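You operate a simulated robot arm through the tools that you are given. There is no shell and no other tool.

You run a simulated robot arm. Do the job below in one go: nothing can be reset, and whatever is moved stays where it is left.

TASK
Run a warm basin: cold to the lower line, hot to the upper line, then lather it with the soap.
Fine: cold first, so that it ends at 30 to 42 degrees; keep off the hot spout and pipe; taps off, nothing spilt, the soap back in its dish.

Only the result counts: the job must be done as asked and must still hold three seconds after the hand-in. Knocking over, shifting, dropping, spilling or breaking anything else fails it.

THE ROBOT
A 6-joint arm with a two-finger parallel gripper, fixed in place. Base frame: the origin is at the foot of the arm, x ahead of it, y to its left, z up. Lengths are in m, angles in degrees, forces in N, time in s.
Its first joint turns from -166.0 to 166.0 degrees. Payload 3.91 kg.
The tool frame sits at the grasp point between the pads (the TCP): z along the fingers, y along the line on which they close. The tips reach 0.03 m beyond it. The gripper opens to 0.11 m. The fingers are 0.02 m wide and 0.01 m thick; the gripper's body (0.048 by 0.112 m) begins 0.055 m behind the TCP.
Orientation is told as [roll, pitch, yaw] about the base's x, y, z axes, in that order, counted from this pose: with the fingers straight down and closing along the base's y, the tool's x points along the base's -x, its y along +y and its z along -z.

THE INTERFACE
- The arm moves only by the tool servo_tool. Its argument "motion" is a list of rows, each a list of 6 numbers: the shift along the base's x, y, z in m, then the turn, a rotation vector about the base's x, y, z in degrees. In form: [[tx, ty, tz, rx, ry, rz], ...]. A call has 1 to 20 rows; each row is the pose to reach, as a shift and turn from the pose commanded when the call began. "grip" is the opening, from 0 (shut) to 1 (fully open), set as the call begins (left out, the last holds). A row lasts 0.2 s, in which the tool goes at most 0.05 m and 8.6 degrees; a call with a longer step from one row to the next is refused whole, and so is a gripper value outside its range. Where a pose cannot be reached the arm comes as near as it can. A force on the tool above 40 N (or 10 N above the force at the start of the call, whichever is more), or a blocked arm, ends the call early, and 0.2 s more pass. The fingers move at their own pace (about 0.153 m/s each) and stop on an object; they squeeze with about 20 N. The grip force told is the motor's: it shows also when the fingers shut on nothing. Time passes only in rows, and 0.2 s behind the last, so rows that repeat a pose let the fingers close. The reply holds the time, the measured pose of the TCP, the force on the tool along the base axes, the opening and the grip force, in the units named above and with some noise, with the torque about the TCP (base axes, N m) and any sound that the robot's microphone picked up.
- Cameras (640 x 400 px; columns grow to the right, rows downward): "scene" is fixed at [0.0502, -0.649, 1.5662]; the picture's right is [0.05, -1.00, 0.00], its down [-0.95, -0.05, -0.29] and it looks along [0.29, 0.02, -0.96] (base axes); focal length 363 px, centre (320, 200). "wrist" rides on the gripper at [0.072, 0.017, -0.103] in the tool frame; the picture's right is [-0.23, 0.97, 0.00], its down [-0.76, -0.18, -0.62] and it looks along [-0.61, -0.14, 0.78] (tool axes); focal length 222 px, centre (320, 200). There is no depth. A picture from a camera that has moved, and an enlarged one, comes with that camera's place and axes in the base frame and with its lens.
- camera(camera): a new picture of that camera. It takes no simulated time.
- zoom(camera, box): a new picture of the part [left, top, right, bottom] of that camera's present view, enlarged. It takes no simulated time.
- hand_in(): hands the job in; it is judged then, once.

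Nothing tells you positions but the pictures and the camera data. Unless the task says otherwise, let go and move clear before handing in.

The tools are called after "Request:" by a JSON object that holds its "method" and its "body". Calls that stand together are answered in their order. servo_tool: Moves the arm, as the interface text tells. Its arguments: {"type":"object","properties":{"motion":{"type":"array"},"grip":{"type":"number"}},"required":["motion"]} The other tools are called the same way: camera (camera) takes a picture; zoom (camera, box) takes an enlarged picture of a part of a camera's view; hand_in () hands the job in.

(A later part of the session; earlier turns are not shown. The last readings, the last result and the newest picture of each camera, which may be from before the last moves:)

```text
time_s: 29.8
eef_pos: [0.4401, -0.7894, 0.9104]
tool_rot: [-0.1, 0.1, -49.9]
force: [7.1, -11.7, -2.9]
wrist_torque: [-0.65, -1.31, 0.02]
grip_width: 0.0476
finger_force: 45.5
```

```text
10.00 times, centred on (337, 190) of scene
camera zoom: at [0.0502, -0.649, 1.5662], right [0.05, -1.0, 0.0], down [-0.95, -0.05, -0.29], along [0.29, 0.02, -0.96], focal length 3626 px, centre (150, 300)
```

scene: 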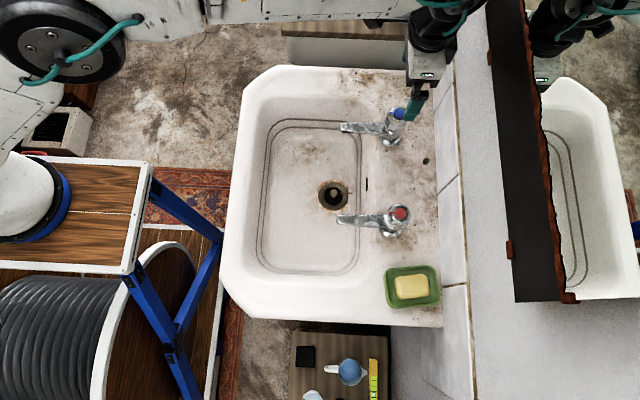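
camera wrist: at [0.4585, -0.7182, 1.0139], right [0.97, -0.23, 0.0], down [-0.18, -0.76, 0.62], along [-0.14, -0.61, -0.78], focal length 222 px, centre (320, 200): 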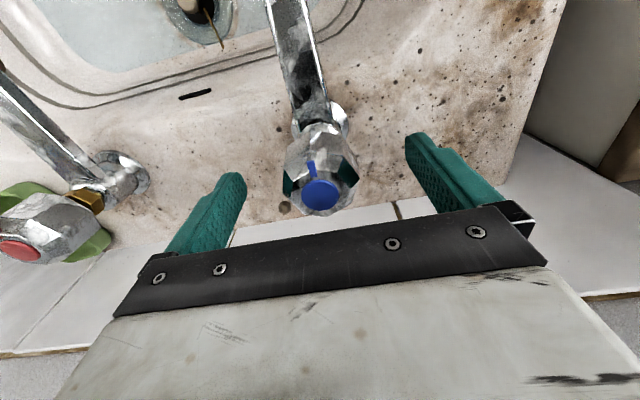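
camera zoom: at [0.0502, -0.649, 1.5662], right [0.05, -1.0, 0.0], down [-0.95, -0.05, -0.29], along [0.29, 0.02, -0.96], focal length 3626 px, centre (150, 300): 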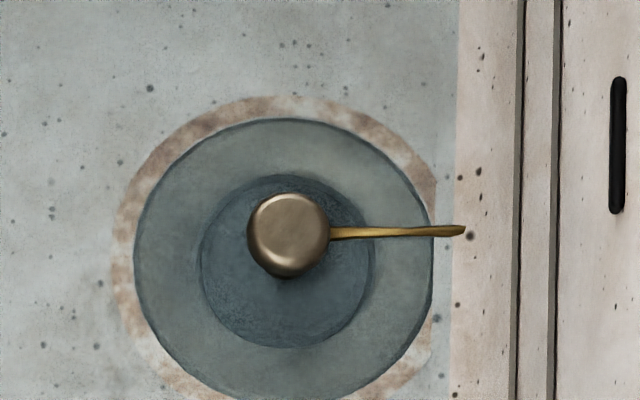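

The water now rises over the plug's top, so the plug seals and the tap just runs slowly at small angles. I keep it at 40° and watch the level in short spells.

Request:
{"method": "servo_tool", "body": {"motion": [[0, 0, 0, 0, 0, 0], [0, 0, 0, 0, 0, 0], [0, 0, 0, 0, 0, 0], [0, 0, 0, 0, 0, 0], [0, 0, 0, 0, 0, 0]]}}

Request:
{"method": "zoom", "body": {"camera": "scene", "box": [260, 120, 388, 200]}}

Request:
{"method": "zoom", "body": {"camera": "scene", "box": [232, 180, 424, 300]}}

```text
time_s: 31.0
eef_pos: [0.4403, -0.7904, 0.9102]
tool_rot: [-0.1, 0.1, -49.9]
force: [9.9, -12.3, -1.7]
wrist_torque: [-0.13, -0.96, -0.02]
grip_width: 0.0473
finger_force: 45.0
```

```text
5.00 times, centred on (324, 160) of scene
camera zoom: at [0.0502, -0.649, 1.5662], right [0.05, -1.0, 0.0], down [-0.95, -0.05, -0.29], along [0.29, 0.02, -0.96], focal length 1813 px, centre (300, 400)
```

zoom: 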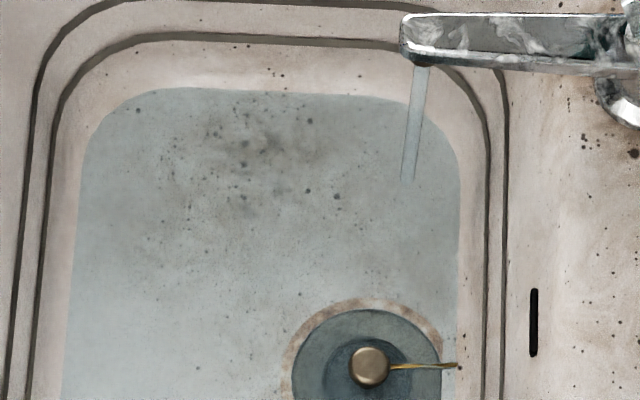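

```text
3.33 times, centred on (328, 240) of scene
camera zoom: at [0.0502, -0.649, 1.5662], right [0.05, -1.0, 0.0], down [-0.95, -0.05, -0.29], along [0.29, 0.02, -0.96], focal length 1209 px, centre (293, 67)
```

zoom: 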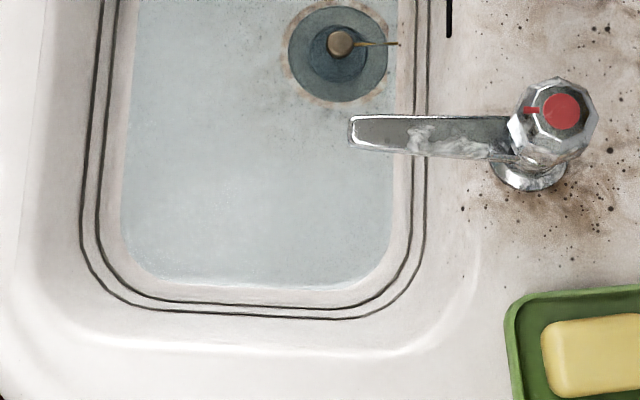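

The waterline rises about 4 px per second in this view, with roughly 50 px left to the lower line. I let it run 4 s more.

Request:
{"method": "servo_tool", "body": {"motion": [[0, 0, 0, 0, 0, 0], [0, 0, 0, 0, 0, 0], [0, 0, 0, 0, 0, 0], [0, 0, 0, 0, 0, 0], [0, 0, 0, 0, 0, 0], [0, 0, 0, 0, 0, 0], [0, 0, 0, 0, 0, 0], [0, 0, 0, 0, 0, 0], [0, 0, 0, 0, 0, 0], [0, 0, 0, 0, 0, 0], [0, 0, 0, 0, 0, 0], [0, 0, 0, 0, 0, 0], [0, 0, 0, 0, 0, 0], [0, 0, 0, 0, 0, 0], [0, 0, 0, 0, 0, 0], [0, 0, 0, 0, 0, 0], [0, 0, 0, 0, 0, 0], [0, 0, 0, 0, 0, 0], [0, 0, 0, 0, 0, 0]]}}

Request:
{"method": "zoom", "body": {"camera": "scene", "box": [260, 120, 388, 200]}}

Request:
{"method": "zoom", "body": {"camera": "scene", "box": [232, 180, 424, 300]}}

```text
time_s: 35.0
eef_pos: [0.4404, -0.7895, 0.9101]
tool_rot: [-0.1, 0.1, -49.8]
force: [12.2, -6.4, -0.7]
wrist_torque: [0.29, -0.74, 0.02]
grip_width: 0.0473
finger_force: 45.0
```

```text
5.00 times, centred on (324, 160) of scene
camera zoom: at [0.0502, -0.649, 1.5662], right [0.05, -1.0, 0.0], down [-0.95, -0.05, -0.29], along [0.29, 0.02, -0.96], focal length 1813 px, centre (300, 400)
```

zoom: 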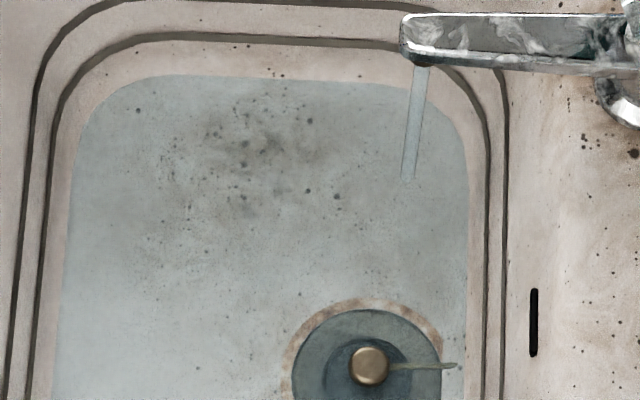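

```text
3.33 times, centred on (328, 240) of scene
camera zoom: at [0.0502, -0.649, 1.5662], right [0.05, -1.0, 0.0], down [-0.95, -0.05, -0.29], along [0.29, 0.02, -0.96], focal length 1209 px, centre (293, 67)
```

zoom: 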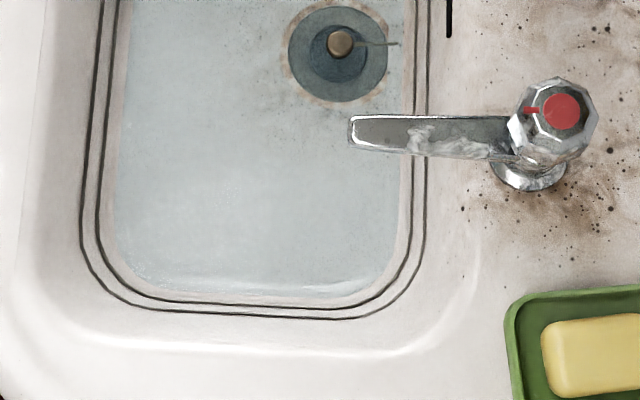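

About 38 px are still left on the far wall and the rise is 3 px/s. I run another 4 s.

Request:
{"method": "servo_tool", "body": {"motion": [[0, 0, 0, 0, 0, 0], [0, 0, 0, 0, 0, 0], [0, 0, 0, 0, 0, 0], [0, 0, 0, 0, 0, 0], [0, 0, 0, 0, 0, 0], [0, 0, 0, 0, 0, 0], [0, 0, 0, 0, 0, 0], [0, 0, 0, 0, 0, 0], [0, 0, 0, 0, 0, 0], [0, 0, 0, 0, 0, 0], [0, 0, 0, 0, 0, 0], [0, 0, 0, 0, 0, 0], [0, 0, 0, 0, 0, 0], [0, 0, 0, 0, 0, 0], [0, 0, 0, 0, 0, 0], [0, 0, 0, 0, 0, 0], [0, 0, 0, 0, 0, 0], [0, 0, 0, 0, 0, 0], [0, 0, 0, 0, 0, 0]]}}

Request:
{"method": "zoom", "body": {"camera": "scene", "box": [260, 120, 388, 200]}}

Request:
{"method": "zoom", "body": {"camera": "scene", "box": [240, 210, 368, 290]}}

```text
time_s: 39.0
eef_pos: [0.4409, -0.7905, 0.9105]
tool_rot: [0.0, 0.1, -49.9]
force: [11.6, -0.9, -2.4]
wrist_torque: [0.45, -0.67, 0.01]
grip_width: 0.0474
finger_force: 45.1
```

```text
5.00 times, centred on (324, 160) of scene
camera zoom: at [0.0502, -0.649, 1.5662], right [0.05, -1.0, 0.0], down [-0.95, -0.05, -0.29], along [0.29, 0.02, -0.96], focal length 1813 px, centre (300, 400)
```

zoom: 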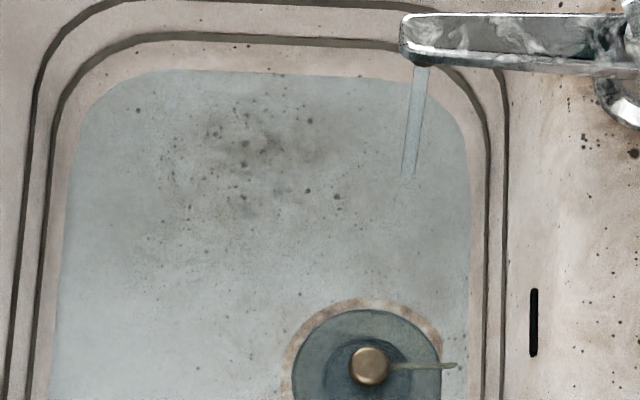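

```text
5.00 times, centred on (304, 250) of scene
camera zoom: at [0.0502, -0.649, 1.5662], right [0.05, -1.0, 0.0], down [-0.95, -0.05, -0.29], along [0.29, 0.02, -0.96], focal length 1813 px, centre (400, -50)
```

zoom: 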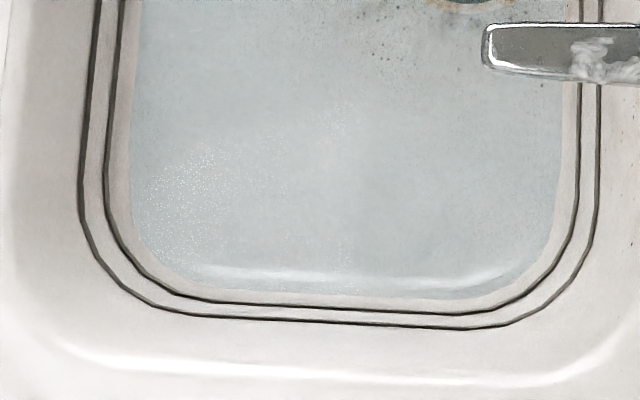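

The waterline now moves about 1.5 px/s with about 32 px left on the far wall. I keep running the same flow.

Request:
{"method": "servo_tool", "body": {"motion": [[0, 0, 0, 0, 0, 0], [0, 0, 0, 0, 0, 0], [0, 0, 0, 0, 0, 0], [0, 0, 0, 0, 0, 0], [0, 0, 0, 0, 0, 0], [0, 0, 0, 0, 0, 0], [0, 0, 0, 0, 0, 0], [0, 0, 0, 0, 0, 0], [0, 0, 0, 0, 0, 0], [0, 0, 0, 0, 0, 0], [0, 0, 0, 0, 0, 0], [0, 0, 0, 0, 0, 0], [0, 0, 0, 0, 0, 0], [0, 0, 0, 0, 0, 0], [0, 0, 0, 0, 0, 0], [0, 0, 0, 0, 0, 0], [0, 0, 0, 0, 0, 0], [0, 0, 0, 0, 0, 0], [0, 0, 0, 0, 0, 0]]}}

Request:
{"method": "zoom", "body": {"camera": "scene", "box": [260, 120, 388, 200]}}

Request:
{"method": "zoom", "body": {"camera": "scene", "box": [240, 210, 368, 290]}}

```text
time_s: 43.0
eef_pos: [0.4406, -0.7898, 0.9085]
tool_rot: [-0.2, 0.1, -50.0]
force: [10.3, 0.9, -4.1]
wrist_torque: [0.48, -0.63, -0.01]
grip_width: 0.0472
finger_force: 44.8
```

```text
5.00 times, centred on (324, 160) of scene
camera zoom: at [0.0502, -0.649, 1.5662], right [0.05, -1.0, 0.0], down [-0.95, -0.05, -0.29], along [0.29, 0.02, -0.96], focal length 1813 px, centre (300, 400)
```

zoom: 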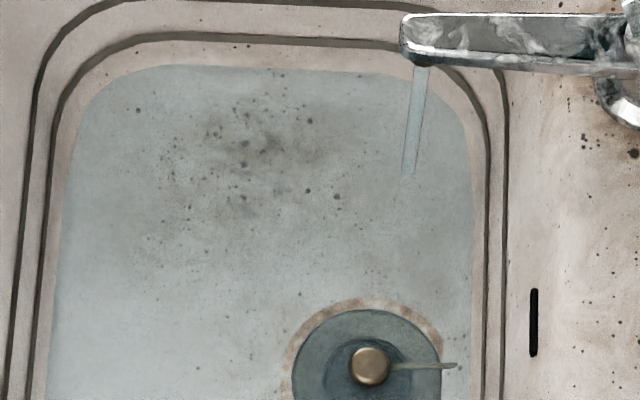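

```text
5.00 times, centred on (304, 250) of scene
camera zoom: at [0.0502, -0.649, 1.5662], right [0.05, -1.0, 0.0], down [-0.95, -0.05, -0.29], along [0.29, 0.02, -0.96], focal length 1813 px, centre (400, -50)
```

zoom: 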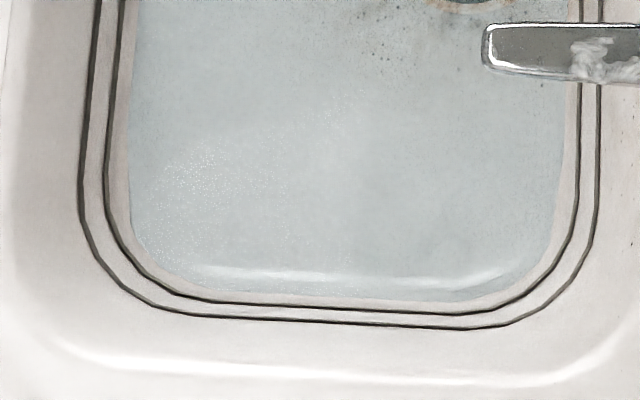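

The rise is slow (about 1.25 px/s with 27–30 px left). I open the cold tap a further 30° and check the stream.

Request:
{"method": "servo_tool", "body": {"motion": [[0, 0, 0, 0, 0, 6], [0, 0, 0, 0, 0, 12], [0, 0, 0, 0, 0, 18], [0, 0, 0, 0, 0, 24], [0, 0, 0, 0, 0, 30], [0, 0, 0, 0, 0, 30], [0, 0, 0, 0, 0, 30], [0, 0, 0, 0, 0, 30], [0, 0, 0, 0, 0, 30]]}}

Request:
{"method": "zoom", "body": {"camera": "scene", "box": [260, 120, 388, 200]}}

Request:
{"method": "camera", "body": {"camera": "scene"}}

```text
time_s: 45.0
eef_pos: [0.4384, -0.7905, 0.9086]
tool_rot: [-0.1, 0.1, -19.8]
force: [6.5, 2.1, -2.5]
wrist_torque: [0.77, 0.06, 0.0]
grip_width: 0.0475
finger_force: 45.0
```

```text
5.00 times, centred on (324, 160) of scene
camera zoom: at [0.0502, -0.649, 1.5662], right [0.05, -1.0, 0.0], down [-0.95, -0.05, -0.29], along [0.29, 0.02, -0.96], focal length 1813 px, centre (300, 400)
```

zoom: 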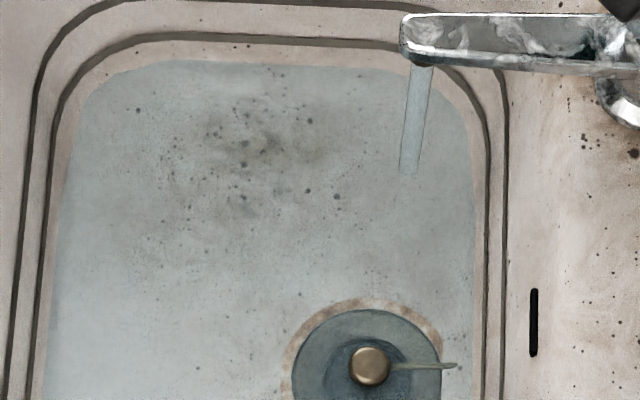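

```text
taken
```

scene: 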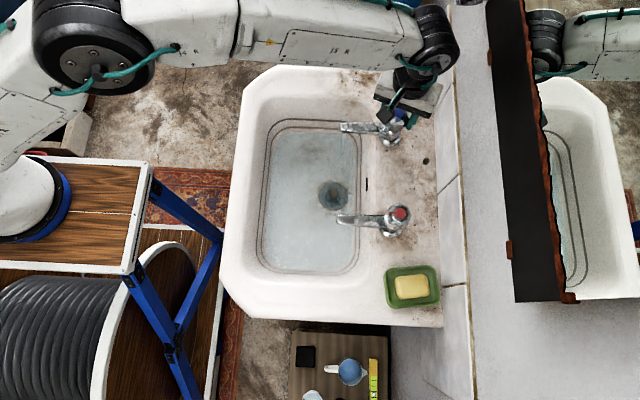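

The stream is a bit wider and the level rises 2.5 px/s; no splashing. I let it run 3.6 s more and look again.

Request:
{"method": "servo_tool", "body": {"motion": [[0, 0, 0, 0, 0, 0], [0, 0, 0, 0, 0, 0], [0, 0, 0, 0, 0, 0], [0, 0, 0, 0, 0, 0], [0, 0, 0, 0, 0, 0], [0, 0, 0, 0, 0, 0], [0, 0, 0, 0, 0, 0], [0, 0, 0, 0, 0, 0], [0, 0, 0, 0, 0, 0], [0, 0, 0, 0, 0, 0], [0, 0, 0, 0, 0, 0], [0, 0, 0, 0, 0, 0], [0, 0, 0, 0, 0, 0], [0, 0, 0, 0, 0, 0], [0, 0, 0, 0, 0, 0], [0, 0, 0, 0, 0, 0], [0, 0, 0, 0, 0, 0]]}}

Request:
{"method": "zoom", "body": {"camera": "scene", "box": [260, 120, 388, 200]}}

Request:
{"method": "zoom", "body": {"camera": "scene", "box": [240, 210, 368, 290]}}

```text
time_s: 48.6
eef_pos: [0.4398, -0.7903, 0.9119]
tool_rot: [0.0, 0.1, -20.0]
force: [4.8, 1.6, -1.9]
wrist_torque: [0.67, -0.32, 0.02]
grip_width: 0.0472
finger_force: 44.7
```

```text
5.00 times, centred on (324, 160) of scene
camera zoom: at [0.0502, -0.649, 1.5662], right [0.05, -1.0, 0.0], down [-0.95, -0.05, -0.29], along [0.29, 0.02, -0.96], focal length 1813 px, centre (300, 400)
```

zoom: 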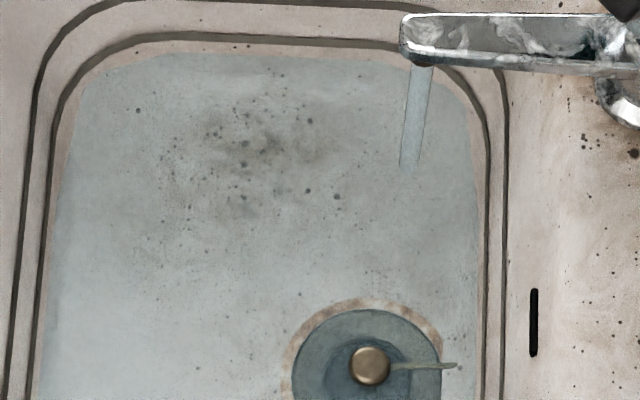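

```text
5.00 times, centred on (304, 250) of scene
camera zoom: at [0.0502, -0.649, 1.5662], right [0.05, -1.0, 0.0], down [-0.95, -0.05, -0.29], along [0.29, 0.02, -0.96], focal length 1813 px, centre (400, -50)
```

zoom: 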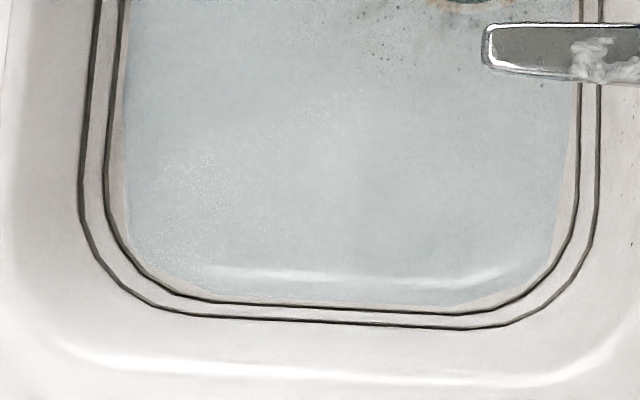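

The waterline is at row 53, the line's lower edge at about 41 and its middle at 36. I run 3.2 s more.

Request:
{"method": "servo_tool", "body": {"motion": [[0, 0, 0, 0, 0, 0], [0, 0, 0, 0, 0, 0], [0, 0, 0, 0, 0, 0], [0, 0, 0, 0, 0, 0], [0, 0, 0, 0, 0, 0], [0, 0, 0, 0, 0, 0], [0, 0, 0, 0, 0, 0], [0, 0, 0, 0, 0, 0], [0, 0, 0, 0, 0, 0], [0, 0, 0, 0, 0, 0], [0, 0, 0, 0, 0, 0], [0, 0, 0, 0, 0, 0], [0, 0, 0, 0, 0, 0], [0, 0, 0, 0, 0, 0], [0, 0, 0, 0, 0, 0]]}}

Request:
{"method": "zoom", "body": {"camera": "scene", "box": [260, 110, 356, 170]}}

Request:
{"method": "zoom", "body": {"camera": "scene", "box": [240, 210, 368, 290]}}

```text
time_s: 51.8
eef_pos: [0.4411, -0.7891, 0.9098]
tool_rot: [-0.1, 0.1, -20.1]
force: [3.6, 0.6, -2.5]
wrist_torque: [0.67, -0.26, 0.02]
grip_width: 0.0477
finger_force: 44.8
```

```text
6.67 times, centred on (308, 140) of scene
camera zoom: at [0.0502, -0.649, 1.5662], right [0.05, -1.0, 0.0], down [-0.95, -0.05, -0.29], along [0.29, 0.02, -0.96], focal length 2417 px, centre (400, 600)
```

zoom: 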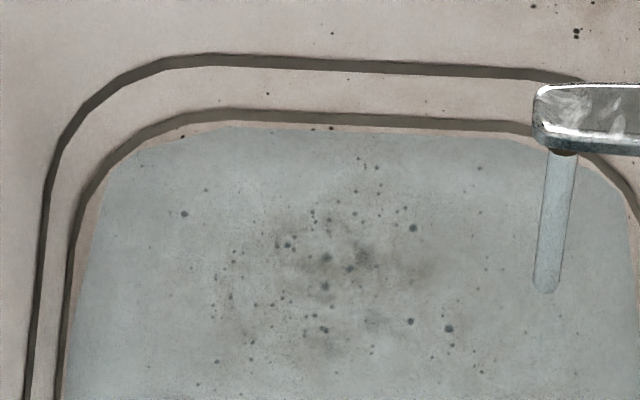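

```text
5.00 times, centred on (304, 250) of scene
camera zoom: at [0.0502, -0.649, 1.5662], right [0.05, -1.0, 0.0], down [-0.95, -0.05, -0.29], along [0.29, 0.02, -0.96], focal length 1813 px, centre (400, -50)
```

zoom: 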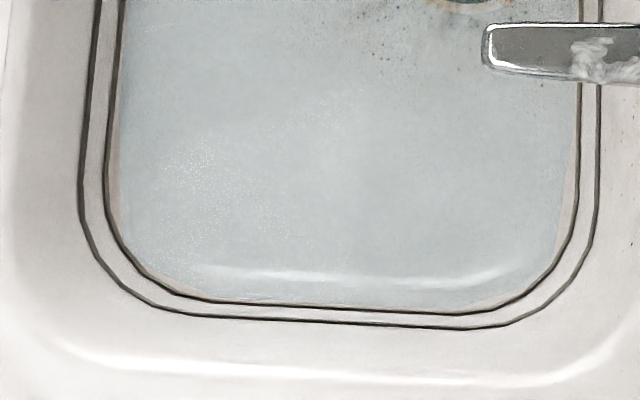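

The gap to the lower line's bottom edge is about 8 px at this zoom (2.5 px/s). I run 2.6 s more, then look before closing.

Request:
{"method": "servo_tool", "body": {"motion": [[0, 0, 0, 0, 0, 0], [0, 0, 0, 0, 0, 0], [0, 0, 0, 0, 0, 0], [0, 0, 0, 0, 0, 0], [0, 0, 0, 0, 0, 0], [0, 0, 0, 0, 0, 0], [0, 0, 0, 0, 0, 0], [0, 0, 0, 0, 0, 0], [0, 0, 0, 0, 0, 0], [0, 0, 0, 0, 0, 0], [0, 0, 0, 0, 0, 0], [0, 0, 0, 0, 0, 0]]}}

Request:
{"method": "zoom", "body": {"camera": "scene", "box": [260, 110, 356, 170]}}

Request:
{"method": "zoom", "body": {"camera": "scene", "box": [250, 230, 346, 290]}}

```text
time_s: 54.4
eef_pos: [0.439, -0.7894, 0.9098]
tool_rot: [0.0, 0.1, -20.0]
force: [2.5, 0.0, -0.8]
wrist_torque: [0.66, -0.25, -0.01]
grip_width: 0.0474
finger_force: 45.0
```

```text
6.67 times, centred on (308, 140) of scene
camera zoom: at [0.0502, -0.649, 1.5662], right [0.05, -1.0, 0.0], down [-0.95, -0.05, -0.29], along [0.29, 0.02, -0.96], focal length 2417 px, centre (400, 600)
```

zoom: 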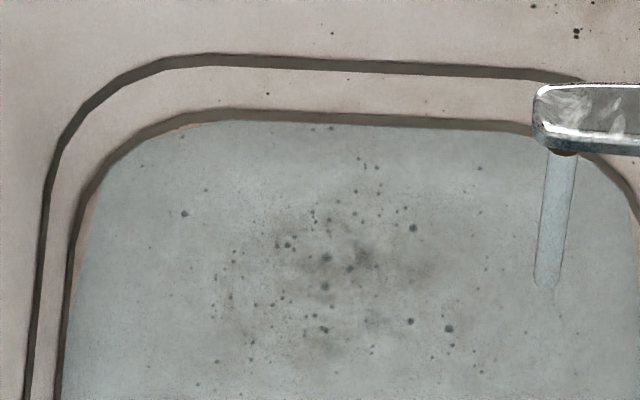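

```text
6.67 times, centred on (298, 260) of scene
camera zoom: at [0.0502, -0.649, 1.5662], right [0.05, -1.0, 0.0], down [-0.95, -0.05, -0.29], along [0.29, 0.02, -0.96], focal length 2417 px, centre (467, -200)
```

zoom: 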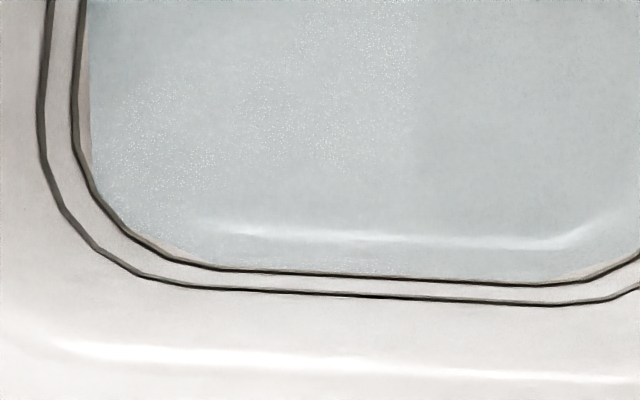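

The water has just met the lower edge of the lower line. I close the cold tap now; the tail of the flow should bring it to the middle of the line.

Request:
{"method": "servo_tool", "body": {"motion": [[0, 0, 0, 0, 0, 0], [0, 0, 0, 0, 0, -8], [0, 0, 0, 0, 0, -16], [0, 0, 0, 0, 0, -24], [0, 0, 0, 0, 0, -32], [0, 0, 0, 0, 0, -40], [0, 0, 0, 0, 0, -48], [0, 0, 0, 0, 0, -56], [0, 0, 0, 0, 0, -64], [0, 0, 0, 0, 0, -70], [0, 0, 0, 0, 0, -70]]}}

Request:
{"method": "zoom", "body": {"camera": "scene", "box": [260, 110, 356, 170]}}

Request:
{"method": "zoom", "body": {"camera": "scene", "box": [330, 90, 426, 150]}}

```text
time_s: 56.8
eef_pos: [0.4404, -0.7892, 0.9102]
tool_rot: [-0.1, 0.1, -89.9]
force: [5.7, -4.8, -2.3]
wrist_torque: [0.56, -0.8, 0.13]
grip_width: 0.0474
finger_force: 44.8
```

```text
6.67 times, centred on (308, 140) of scene
camera zoom: at [0.0502, -0.649, 1.5662], right [0.05, -1.0, 0.0], down [-0.95, -0.05, -0.29], along [0.29, 0.02, -0.96], focal length 2417 px, centre (400, 600)
```

zoom: 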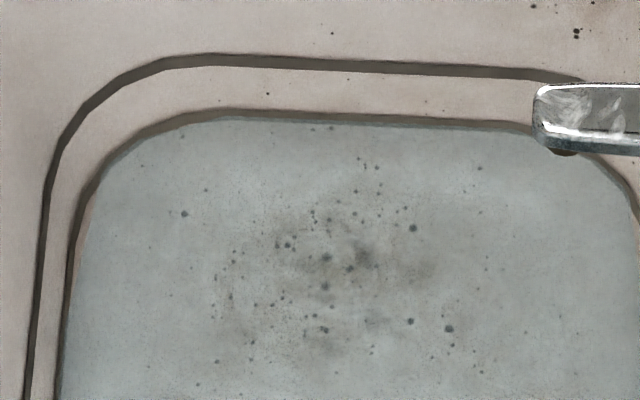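

```text
6.67 times, centred on (378, 120) of scene
camera zoom: at [0.0502, -0.649, 1.5662], right [0.05, -1.0, 0.0], down [-0.95, -0.05, -0.29], along [0.29, 0.02, -0.96], focal length 2417 px, centre (-67, 733)
```

zoom: 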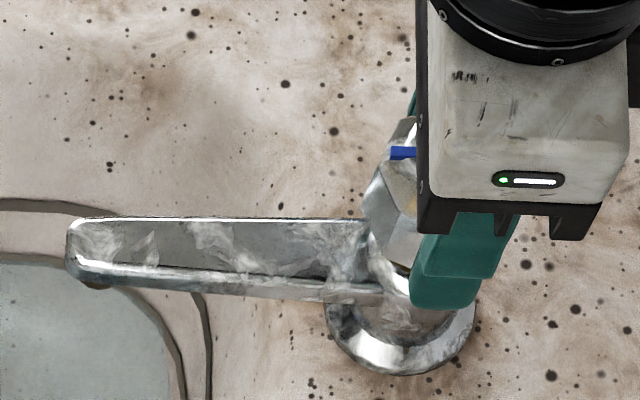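

The cold stream is off and the water stands within the lower line. I check the whole line before letting go of the cold tap.

Request:
{"method": "zoom", "body": {"camera": "scene", "box": [250, 225, 378, 305]}}

Request:
{"method": "zoom", "body": {"camera": "scene", "box": [330, 130, 394, 170]}}

Request:
{"method": "zoom", "body": {"camera": "scene", "box": [255, 110, 319, 150]}}

```text
5.00 times, centred on (314, 265) of scene
camera zoom: at [0.0502, -0.649, 1.5662], right [0.05, -1.0, 0.0], down [-0.95, -0.05, -0.29], along [0.29, 0.02, -0.96], focal length 1813 px, centre (350, -125)
```

zoom: 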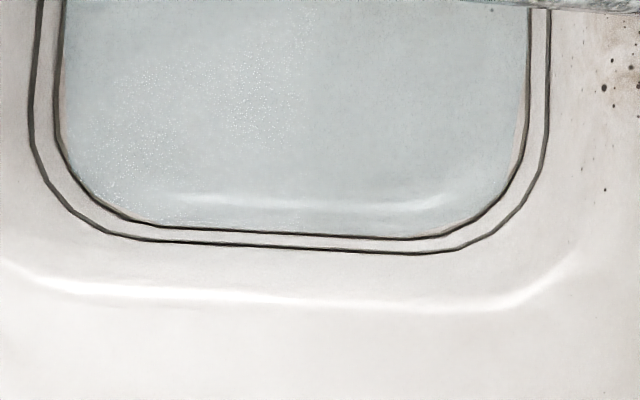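

```text
10.00 times, centred on (362, 150) of scene
camera zoom: at [0.0502, -0.649, 1.5662], right [0.05, -1.0, 0.0], down [-0.95, -0.05, -0.29], along [0.29, 0.02, -0.96], focal length 3626 px, centre (-100, 700)
```

zoom: 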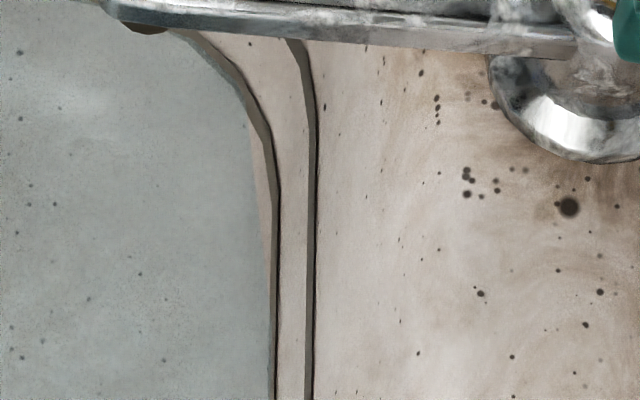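

```text
10.00 times, centred on (287, 130) of scene
camera zoom: at [0.0502, -0.649, 1.5662], right [0.05, -1.0, 0.0], down [-0.95, -0.05, -0.29], along [0.29, 0.02, -0.96], focal length 3626 px, centre (650, 900)
```

zoom: 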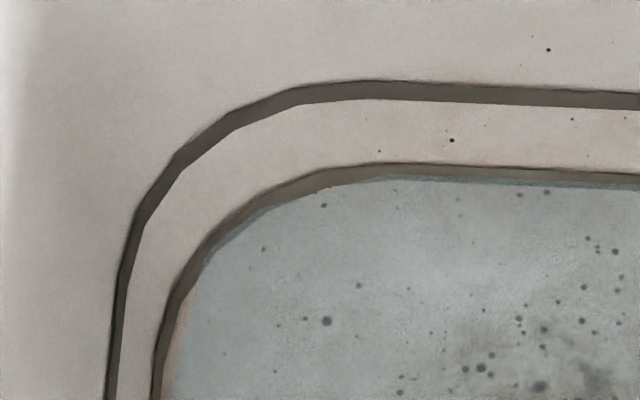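

The waterline sits about in the middle of the lower line all round. I release the cold tap, rise, and move above the hot tap at about [0.232, -0.79].

Request:
{"method": "servo_tool", "body": {"motion": [[0, 0, 0, 0, 0, 0], [0, 0, 0, 0, 0, 0], [0, 0, 0.03, 0, 0, 0], [0, 0, 0.07, 0, 0, 0], [0, 0, 0.11, 0, 0, 0], [-0.03, 0, 0.12, 0, 0, 0], [-0.065, 0, 0.12, 0, 0, 0], [-0.1, 0, 0.12, 0, 0, 0], [-0.135, 0, 0.12, 0, 0, 0], [-0.17, 0, 0.12, 0, 0, 0], [-0.195, 0, 0.12, 0, 0, 0], [-0.208, 0, 0.12, 0, 0, 0], [-0.208, 0, 0.12, 0, 0, 0]], "grip": 1.0}}

Request:
{"method": "camera", "body": {"camera": "wrist"}}

Request:
{"method": "camera", "body": {"camera": "scene"}}

```text
time_s: 59.6
eef_pos: [0.2317, -0.7907, 1.0304]
tool_rot: [-0.1, 0.1, -90.0]
force: [0.4, -0.1, -0.4]
wrist_torque: [0.02, 0.06, 0.0]
grip_width: 0.11
finger_force: 0.0
```

```text
taken
camera wrist: at [0.2501, -0.7187, 1.1342], right [0.97, -0.23, 0.0], down [-0.18, -0.76, 0.62], along [-0.14, -0.61, -0.78], focal length 222 px, centre (320, 200)
```

wrist: 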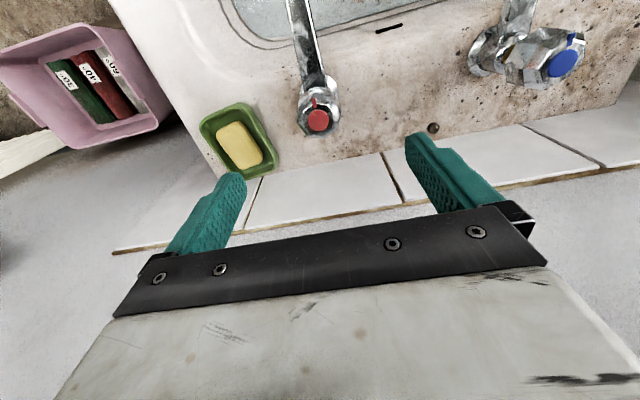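

```text
taken
```

scene: 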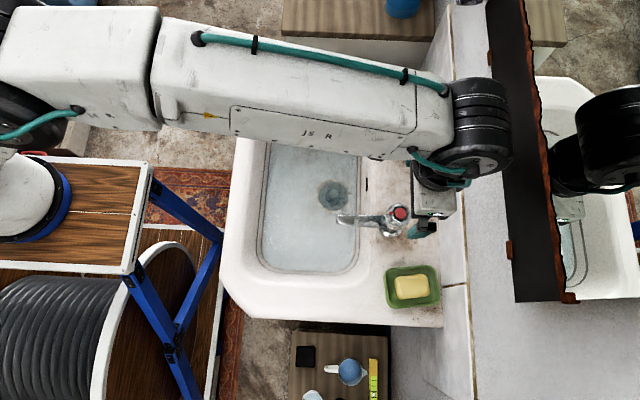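

The red handle is centred between the fingers, about 2 mm toward -x. I descend over it to the same height as with the cold handle, tips staying 2.5 cm above the hot spout.

Request:
{"method": "servo_tool", "body": {"motion": [[-0.002, 0, -0.03, 0, 0, 0], [-0.002, 0, -0.06, 0, 0, 0], [-0.002, 0, -0.085, 0, 0, 0], [-0.002, 0, -0.105, 0, 0, 0], [-0.002, 0, -0.119, 0, 0, 0], [-0.002, 0, -0.119, 0, 0, 0]]}}

Request:
{"method": "camera", "body": {"camera": "wrist"}}

Request:
{"method": "zoom", "body": {"camera": "scene", "box": [330, 160, 458, 240]}}

```text
time_s: 61.0
eef_pos: [0.2311, -0.7892, 0.9121]
tool_rot: [0.0, 0.1, -90.0]
force: [0.5, -0.6, 0.3]
wrist_torque: [0.03, 0.0, 0.0]
grip_width: 0.11
finger_force: 0.1
```

```text
taken
camera wrist: at [0.2481, -0.7181, 1.0158], right [0.97, -0.23, 0.0], down [-0.18, -0.76, 0.62], along [-0.14, -0.61, -0.78], focal length 222 px, centre (320, 200)
```

wrist: 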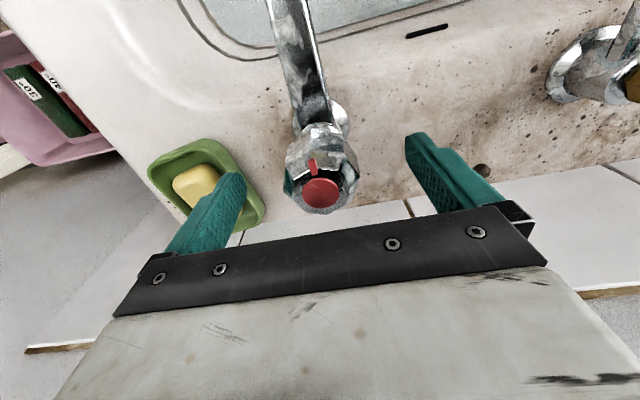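

```text
5.00 times, centred on (394, 200) of scene
camera zoom: at [0.0502, -0.649, 1.5662], right [0.05, -1.0, 0.0], down [-0.95, -0.05, -0.29], along [0.29, 0.02, -0.96], focal length 1813 px, centre (-50, 200)
```

zoom: 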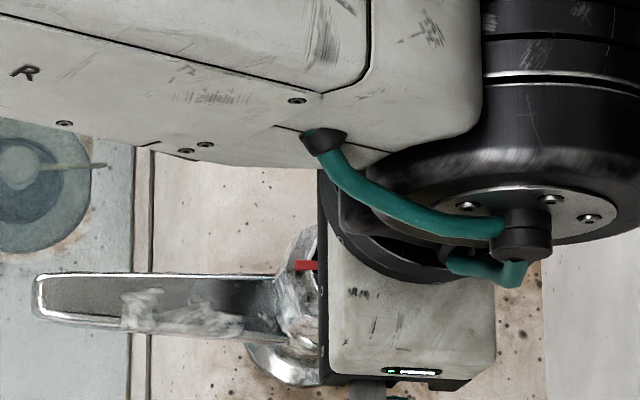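

The hot handle is well centred and the left finger clears the soap dish. I close on the handle and open it counterclockwise to 40° to start.

Request:
{"method": "servo_tool", "body": {"motion": [[0, 0, 0, 0, 0, 0], [0, 0, 0, 0, 0, 0], [0, 0, 0, 0, 0, 0], [0, 0, 0, 0, 0, 0]], "grip": 0.0}}

Request:
{"method": "camera", "body": {"camera": "wrist"}}

```text
time_s: 62.0
eef_pos: [0.2296, -0.7904, 0.9115]
tool_rot: [0.0, 0.1, -90.0]
force: [3.1, 0.9, -2.6]
wrist_torque: [-0.26, -0.89, 0.0]
grip_width: 0.0473
finger_force: 45.1
```

```text
taken
camera wrist: at [0.2484, -0.7181, 1.0159], right [0.97, -0.23, 0.0], down [-0.18, -0.76, 0.62], along [-0.14, -0.61, -0.78], focal length 222 px, centre (320, 200)
```

wrist: 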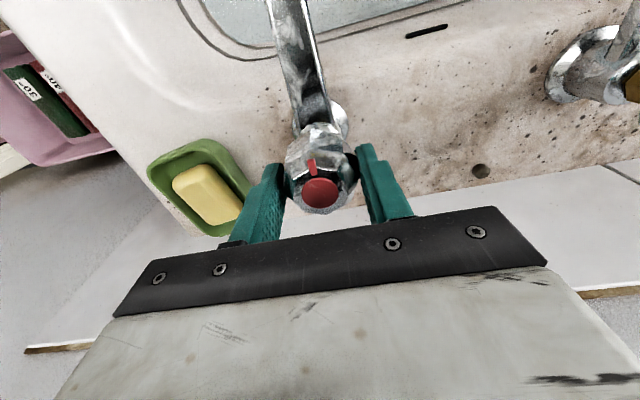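

The grip is centred with little side force. I turn it 30° counterclockwise and look for the hot stream.

Request:
{"method": "servo_tool", "body": {"motion": [[0, 0, 0, 0, 0, 7.5], [0, 0, 0, 0, 0, 15], [0, 0, 0, 0, 0, 22.5], [0, 0, 0, 0, 0, 30], [0, 0, 0, 0, 0, 30]]}}

Request:
{"method": "camera", "body": {"camera": "scene"}}

Request:
{"method": "zoom", "body": {"camera": "scene", "box": [240, 180, 400, 280]}}

Request:
{"method": "camera", "body": {"camera": "wrist"}}

```text
time_s: 63.2
eef_pos: [0.2299, -0.7902, 0.9133]
tool_rot: [-0.2, 0.1, -59.9]
force: [6.2, -3.0, 6.8]
wrist_torque: [0.93, -0.42, 0.02]
grip_width: 0.0473
finger_force: 45.0
```

```text
taken
```

scene: 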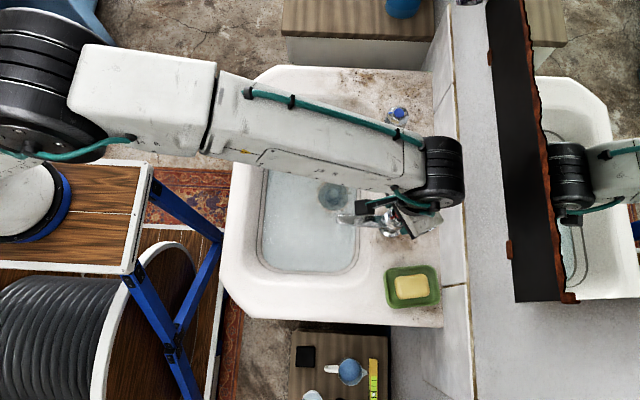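

```text
4.00 times, centred on (320, 230) of scene
camera zoom: at [0.0502, -0.649, 1.5662], right [0.05, -1.0, 0.0], down [-0.95, -0.05, -0.29], along [0.29, 0.02, -0.96], focal length 1450 px, centre (320, 80)
```

zoom: 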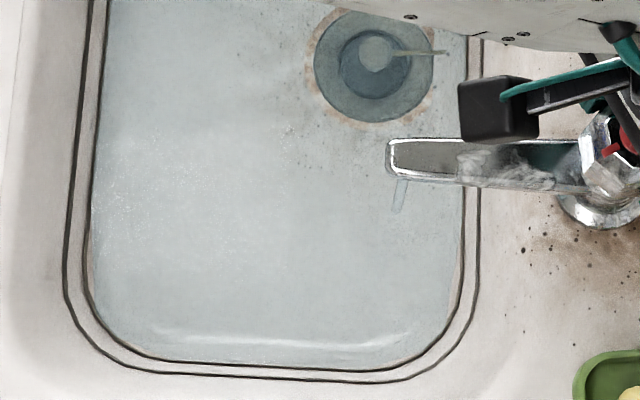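

```text
taken
camera wrist: at [0.21, -0.7192, 1.0158], right [0.96, 0.29, 0.0], down [0.23, -0.75, 0.62], along [0.18, -0.6, -0.78], focal length 222 px, centre (320, 200)
```

wrist: 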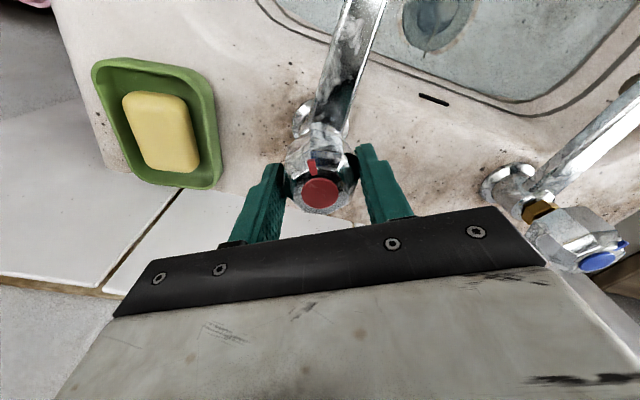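

Hot water is running in a thin stream. I open it to 70° as I did the cold one, and find a view of the upper line that the forearm doesn't hide.

Request:
{"method": "servo_tool", "body": {"motion": [[0, 0, 0, 0, 0, 8], [0, 0, 0, 0, 0, 16], [0, 0, 0, 0, 0, 24], [0, 0, 0, 0, 0, 32], [0, 0, 0, 0, 0, 40], [0, 0, 0, 0, 0, 40], [0, 0, 0, 0, 0, 40]]}}

Request:
{"method": "camera", "body": {"camera": "scene"}}

Request:
{"method": "zoom", "body": {"camera": "scene", "box": [250, 230, 346, 290]}}

Request:
{"method": "camera", "body": {"camera": "wrist"}}

```text
time_s: 64.8
eef_pos: [0.2302, -0.7893, 0.9132]
tool_rot: [-0.1, 0.0, -19.9]
force: [6.4, -3.3, 10.2]
wrist_torque: [0.34, -1.13, 0.01]
grip_width: 0.0476
finger_force: 45.0
```

```text
taken
```

scene: 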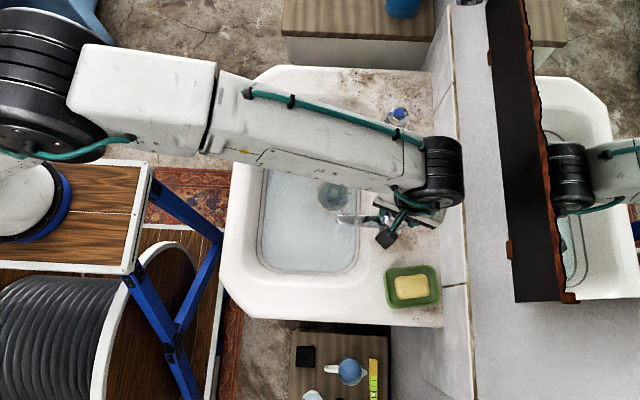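

```text
6.67 times, centred on (298, 260) of scene
camera zoom: at [0.0502, -0.649, 1.5662], right [0.05, -1.0, 0.0], down [-0.95, -0.05, -0.29], along [0.29, 0.02, -0.96], focal length 2417 px, centre (467, -200)
```

zoom: 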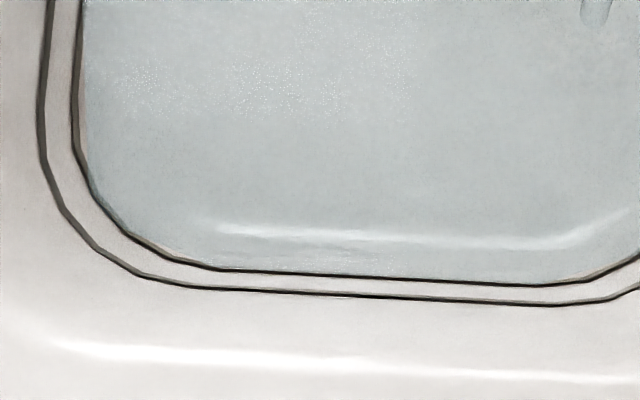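

```text
taken
camera wrist: at [0.1694, -0.7496, 1.0158], right [0.55, 0.84, 0.0], down [0.66, -0.43, 0.62], along [0.52, -0.34, -0.78], focal length 222 px, centre (320, 200)
```

wrist: 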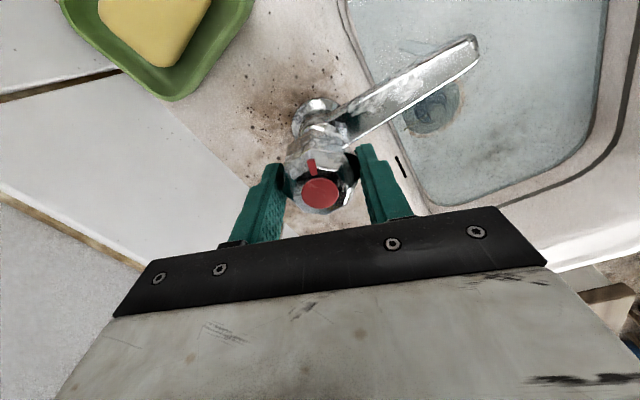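

The hot tap runs at 70°. I use the left (+y) wall in the scene view and the far wall in the wrist view to follow the level.

Request:
{"method": "servo_tool", "body": {"motion": [[0, 0, 0, 0, 0, 0], [0, 0, 0, 0, 0, 0], [0, 0, 0, 0, 0, 0], [0, 0, 0, 0, 0, 0], [0, 0, 0, 0, 0, 0], [0, 0, 0, 0, 0, 0], [0, 0, 0, 0, 0, 0], [0, 0, 0, 0, 0, 0], [0, 0, 0, 0, 0, 0], [0, 0, 0, 0, 0, 0]]}}

Request:
{"method": "zoom", "body": {"camera": "scene", "box": [245, 230, 309, 270]}}

Request:
{"method": "zoom", "body": {"camera": "wrist", "box": [480, 60, 640, 160]}}

```text
time_s: 67.0
eef_pos: [0.2306, -0.7898, 0.9124]
tool_rot: [-0.1, 0.2, -20.0]
force: [6.6, -3.9, 13.6]
wrist_torque: [0.62, 0.01, 0.01]
grip_width: 0.0475
finger_force: 44.8
```

```text
10.00 times, centred on (277, 250) of scene
camera zoom: at [0.0502, -0.649, 1.5662], right [0.05, -1.0, 0.0], down [-0.95, -0.05, -0.29], along [0.29, 0.02, -0.96], focal length 3626 px, centre (750, -300)
```

zoom: 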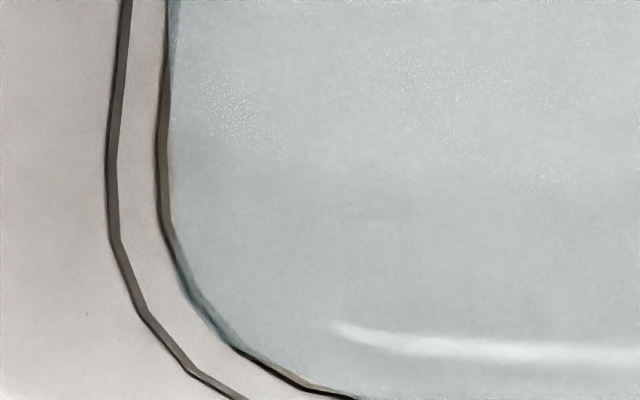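

```text
4.00 times, centred on (560, 110) of wrist
camera zoom: at [0.1694, -0.7496, 1.0158], right [0.55, 0.84, 0.0], down [0.66, -0.43, 0.62], along [0.52, -0.34, -0.78], focal length 888 px, centre (-640, 560)
```

zoom: 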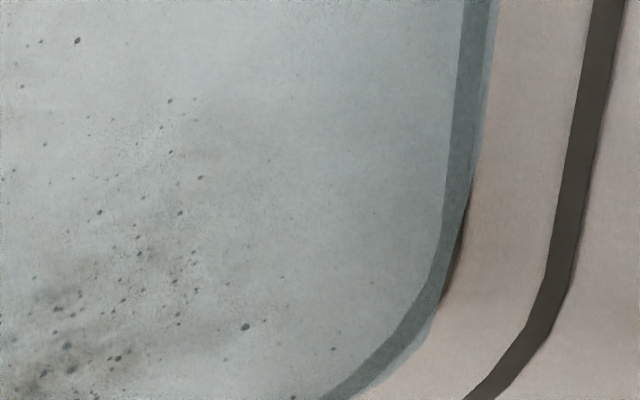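

The wrist view shows the waterline just above the lower line on the far wall, with about 100 px to go to the upper line. I run 4 s more to get the rate.

Request:
{"method": "servo_tool", "body": {"motion": [[0, 0, 0, 0, 0, 0], [0, 0, 0, 0, 0, 0], [0, 0, 0, 0, 0, 0], [0, 0, 0, 0, 0, 0], [0, 0, 0, 0, 0, 0], [0, 0, 0, 0, 0, 0], [0, 0, 0, 0, 0, 0], [0, 0, 0, 0, 0, 0], [0, 0, 0, 0, 0, 0], [0, 0, 0, 0, 0, 0], [0, 0, 0, 0, 0, 0], [0, 0, 0, 0, 0, 0], [0, 0, 0, 0, 0, 0], [0, 0, 0, 0, 0, 0], [0, 0, 0, 0, 0, 0], [0, 0, 0, 0, 0, 0], [0, 0, 0, 0, 0, 0], [0, 0, 0, 0, 0, 0], [0, 0, 0, 0, 0, 0]]}}

Request:
{"method": "zoom", "body": {"camera": "wrist", "box": [480, 60, 640, 160]}}

Request:
{"method": "zoom", "body": {"camera": "scene", "box": [245, 230, 309, 270]}}

```text
time_s: 71.0
eef_pos: [0.2309, -0.7901, 0.9118]
tool_rot: [-0.1, 0.1, -20.0]
force: [5.7, -3.5, 13.9]
wrist_torque: [0.5, -0.3, 0.03]
grip_width: 0.0475
finger_force: 45.4
```

```text
4.00 times, centred on (560, 110) of wrist
camera zoom: at [0.1694, -0.7496, 1.0157], right [0.55, 0.84, 0.0], down [0.66, -0.43, 0.62], along [0.52, -0.34, -0.78], focal length 888 px, centre (-640, 560)
```

zoom: 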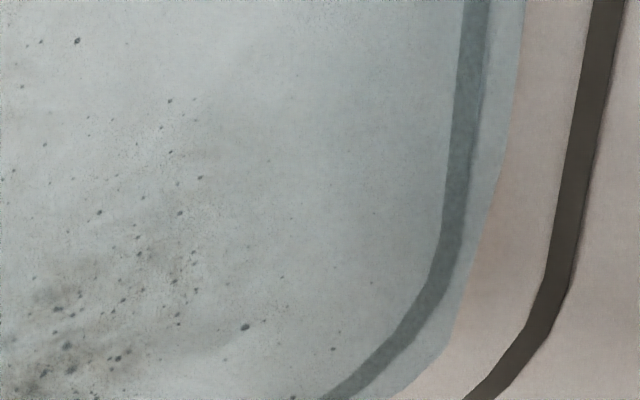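

```text
10.00 times, centred on (277, 250) of scene
camera zoom: at [0.0502, -0.649, 1.5662], right [0.05, -1.0, 0.0], down [-0.95, -0.05, -0.29], along [0.29, 0.02, -0.96], focal length 3626 px, centre (750, -300)
```

zoom: 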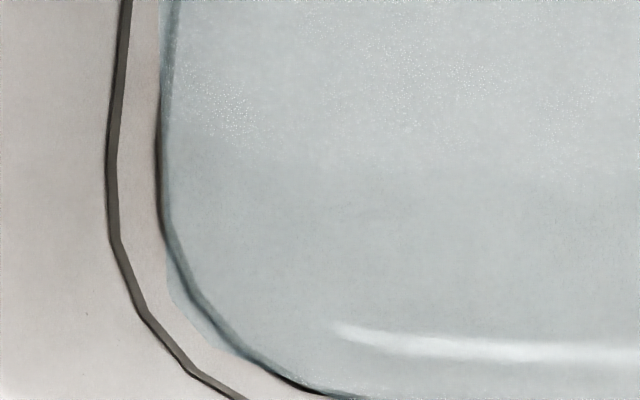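

The waterline moved 27 px in 4 s, so about 12 s remain to the middle of the upper line. I run another 4 s.

Request:
{"method": "servo_tool", "body": {"motion": [[0, 0, 0, 0, 0, 0], [0, 0, 0, 0, 0, 0], [0, 0, 0, 0, 0, 0], [0, 0, 0, 0, 0, 0], [0, 0, 0, 0, 0, 0], [0, 0, 0, 0, 0, 0], [0, 0, 0, 0, 0, 0], [0, 0, 0, 0, 0, 0], [0, 0, 0, 0, 0, 0], [0, 0, 0, 0, 0, 0], [0, 0, 0, 0, 0, 0], [0, 0, 0, 0, 0, 0], [0, 0, 0, 0, 0, 0], [0, 0, 0, 0, 0, 0], [0, 0, 0, 0, 0, 0], [0, 0, 0, 0, 0, 0], [0, 0, 0, 0, 0, 0], [0, 0, 0, 0, 0, 0], [0, 0, 0, 0, 0, 0]]}}

Request:
{"method": "zoom", "body": {"camera": "wrist", "box": [480, 60, 640, 160]}}

Request:
{"method": "camera", "body": {"camera": "scene"}}

```text
time_s: 75.0
eef_pos: [0.2292, -0.7898, 0.9116]
tool_rot: [-0.1, 0.1, -20.0]
force: [13.7, -12.9, 16.0]
wrist_torque: [0.39, -0.7, 0.0]
grip_width: 0.0474
finger_force: 45.3
```

```text
4.00 times, centred on (560, 110) of wrist
camera zoom: at [0.1694, -0.7495, 1.0157], right [0.55, 0.84, 0.0], down [0.66, -0.43, 0.62], along [0.52, -0.34, -0.78], focal length 888 px, centre (-640, 560)
```

zoom: 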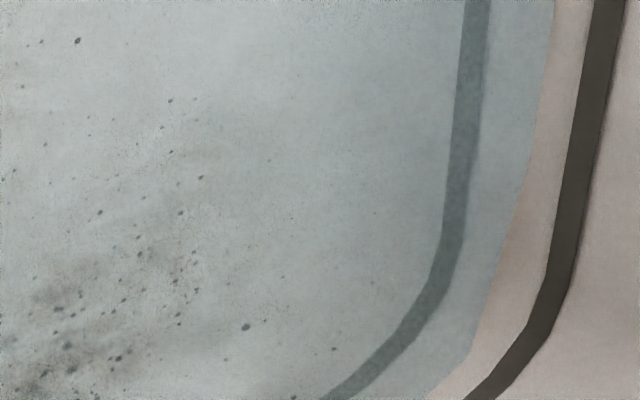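

```text
taken
```

scene: 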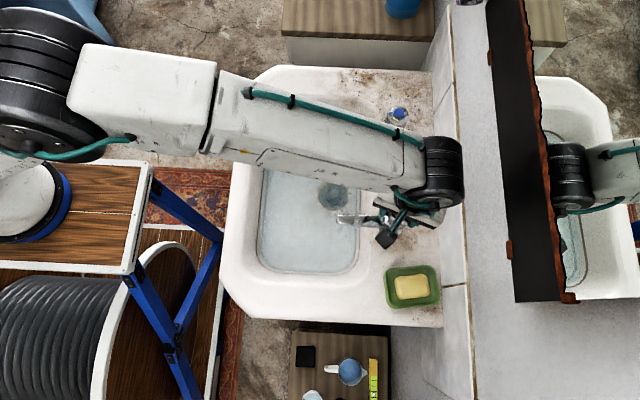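

The edge is at 556 and the line spans 592–625, at about 8 px/s. I run 3.4 s more, then look.

Request:
{"method": "servo_tool", "body": {"motion": [[0, 0, 0, 0, 0, 0], [0, 0, 0, 0, 0, 0], [0, 0, 0, 0, 0, 0], [0, 0, 0, 0, 0, 0], [0, 0, 0, 0, 0, 0], [0, 0, 0, 0, 0, 0], [0, 0, 0, 0, 0, 0], [0, 0, 0, 0, 0, 0], [0, 0, 0, 0, 0, 0], [0, 0, 0, 0, 0, 0], [0, 0, 0, 0, 0, 0], [0, 0, 0, 0, 0, 0], [0, 0, 0, 0, 0, 0], [0, 0, 0, 0, 0, 0], [0, 0, 0, 0, 0, 0], [0, 0, 0, 0, 0, 0]]}}

Request:
{"method": "zoom", "body": {"camera": "wrist", "box": [480, 60, 640, 160]}}

Request:
{"method": "zoom", "body": {"camera": "scene", "box": [250, 210, 378, 290]}}

```text
time_s: 78.4
eef_pos: [0.2319, -0.7901, 0.9118]
tool_rot: [-0.1, 0.2, -19.9]
force: [13.7, -15.0, 16.4]
wrist_torque: [0.39, -0.38, 0.01]
grip_width: 0.0477
finger_force: 44.7
```

```text
4.00 times, centred on (560, 110) of wrist
camera zoom: at [0.1693, -0.7495, 1.0156], right [0.55, 0.84, 0.0], down [0.66, -0.43, 0.62], along [0.52, -0.34, -0.78], focal length 888 px, centre (-640, 560)
```

zoom: 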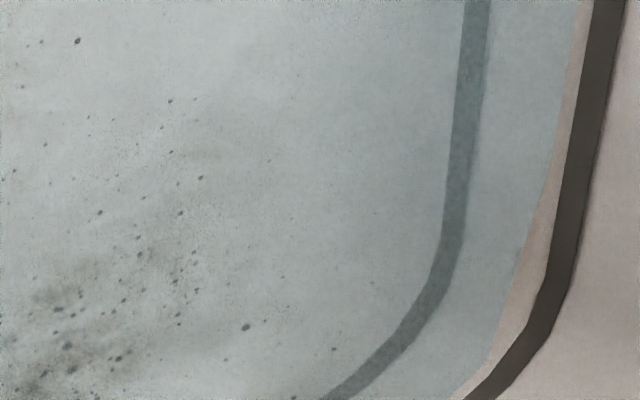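

```text
5.00 times, centred on (314, 250) of scene
camera zoom: at [0.0502, -0.649, 1.5662], right [0.05, -1.0, 0.0], down [-0.95, -0.05, -0.29], along [0.29, 0.02, -0.96], focal length 1813 px, centre (350, -50)
```

zoom: 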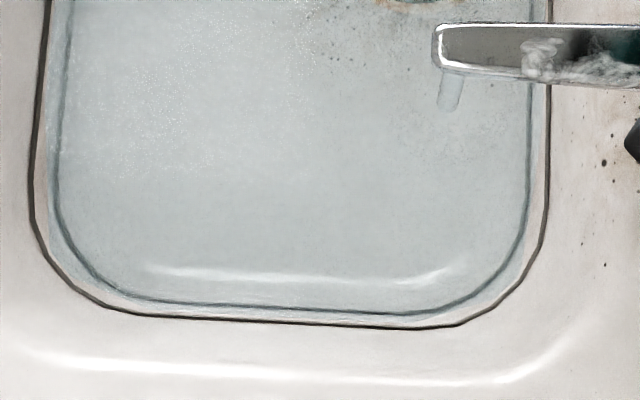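

The edge is at 579, so about 2 s short of the line's lower edge. I run 2.6 s more, then close.

Request:
{"method": "servo_tool", "body": {"motion": [[0, 0, 0, 0, 0, 0], [0, 0, 0, 0, 0, 0], [0, 0, 0, 0, 0, 0], [0, 0, 0, 0, 0, 0], [0, 0, 0, 0, 0, 0], [0, 0, 0, 0, 0, 0], [0, 0, 0, 0, 0, 0], [0, 0, 0, 0, 0, 0], [0, 0, 0, 0, 0, 0], [0, 0, 0, 0, 0, 0], [0, 0, 0, 0, 0, 0], [0, 0, 0, 0, 0, 0]]}}

Request:
{"method": "zoom", "body": {"camera": "wrist", "box": [480, 60, 640, 160]}}

```text
time_s: 81.0
eef_pos: [0.2297, -0.7901, 0.9118]
tool_rot: [-0.2, 0.2, -19.9]
force: [12.7, -14.3, 16.1]
wrist_torque: [0.41, -0.34, -0.02]
grip_width: 0.0475
finger_force: 45.0
```

```text
4.00 times, centred on (560, 110) of wrist
camera zoom: at [0.1693, -0.7495, 1.0156], right [0.55, 0.84, 0.0], down [0.66, -0.43, 0.62], along [0.52, -0.34, -0.78], focal length 888 px, centre (-640, 560)
```

zoom: 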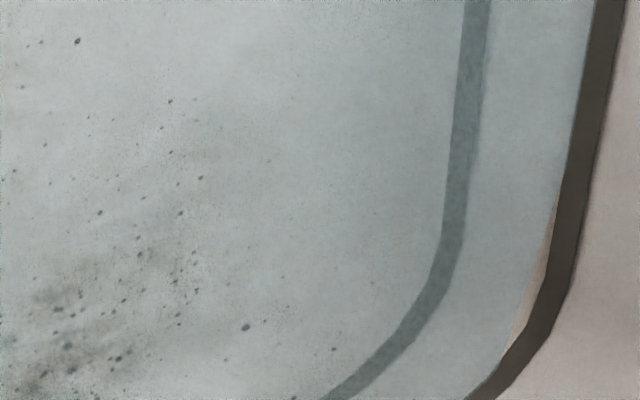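

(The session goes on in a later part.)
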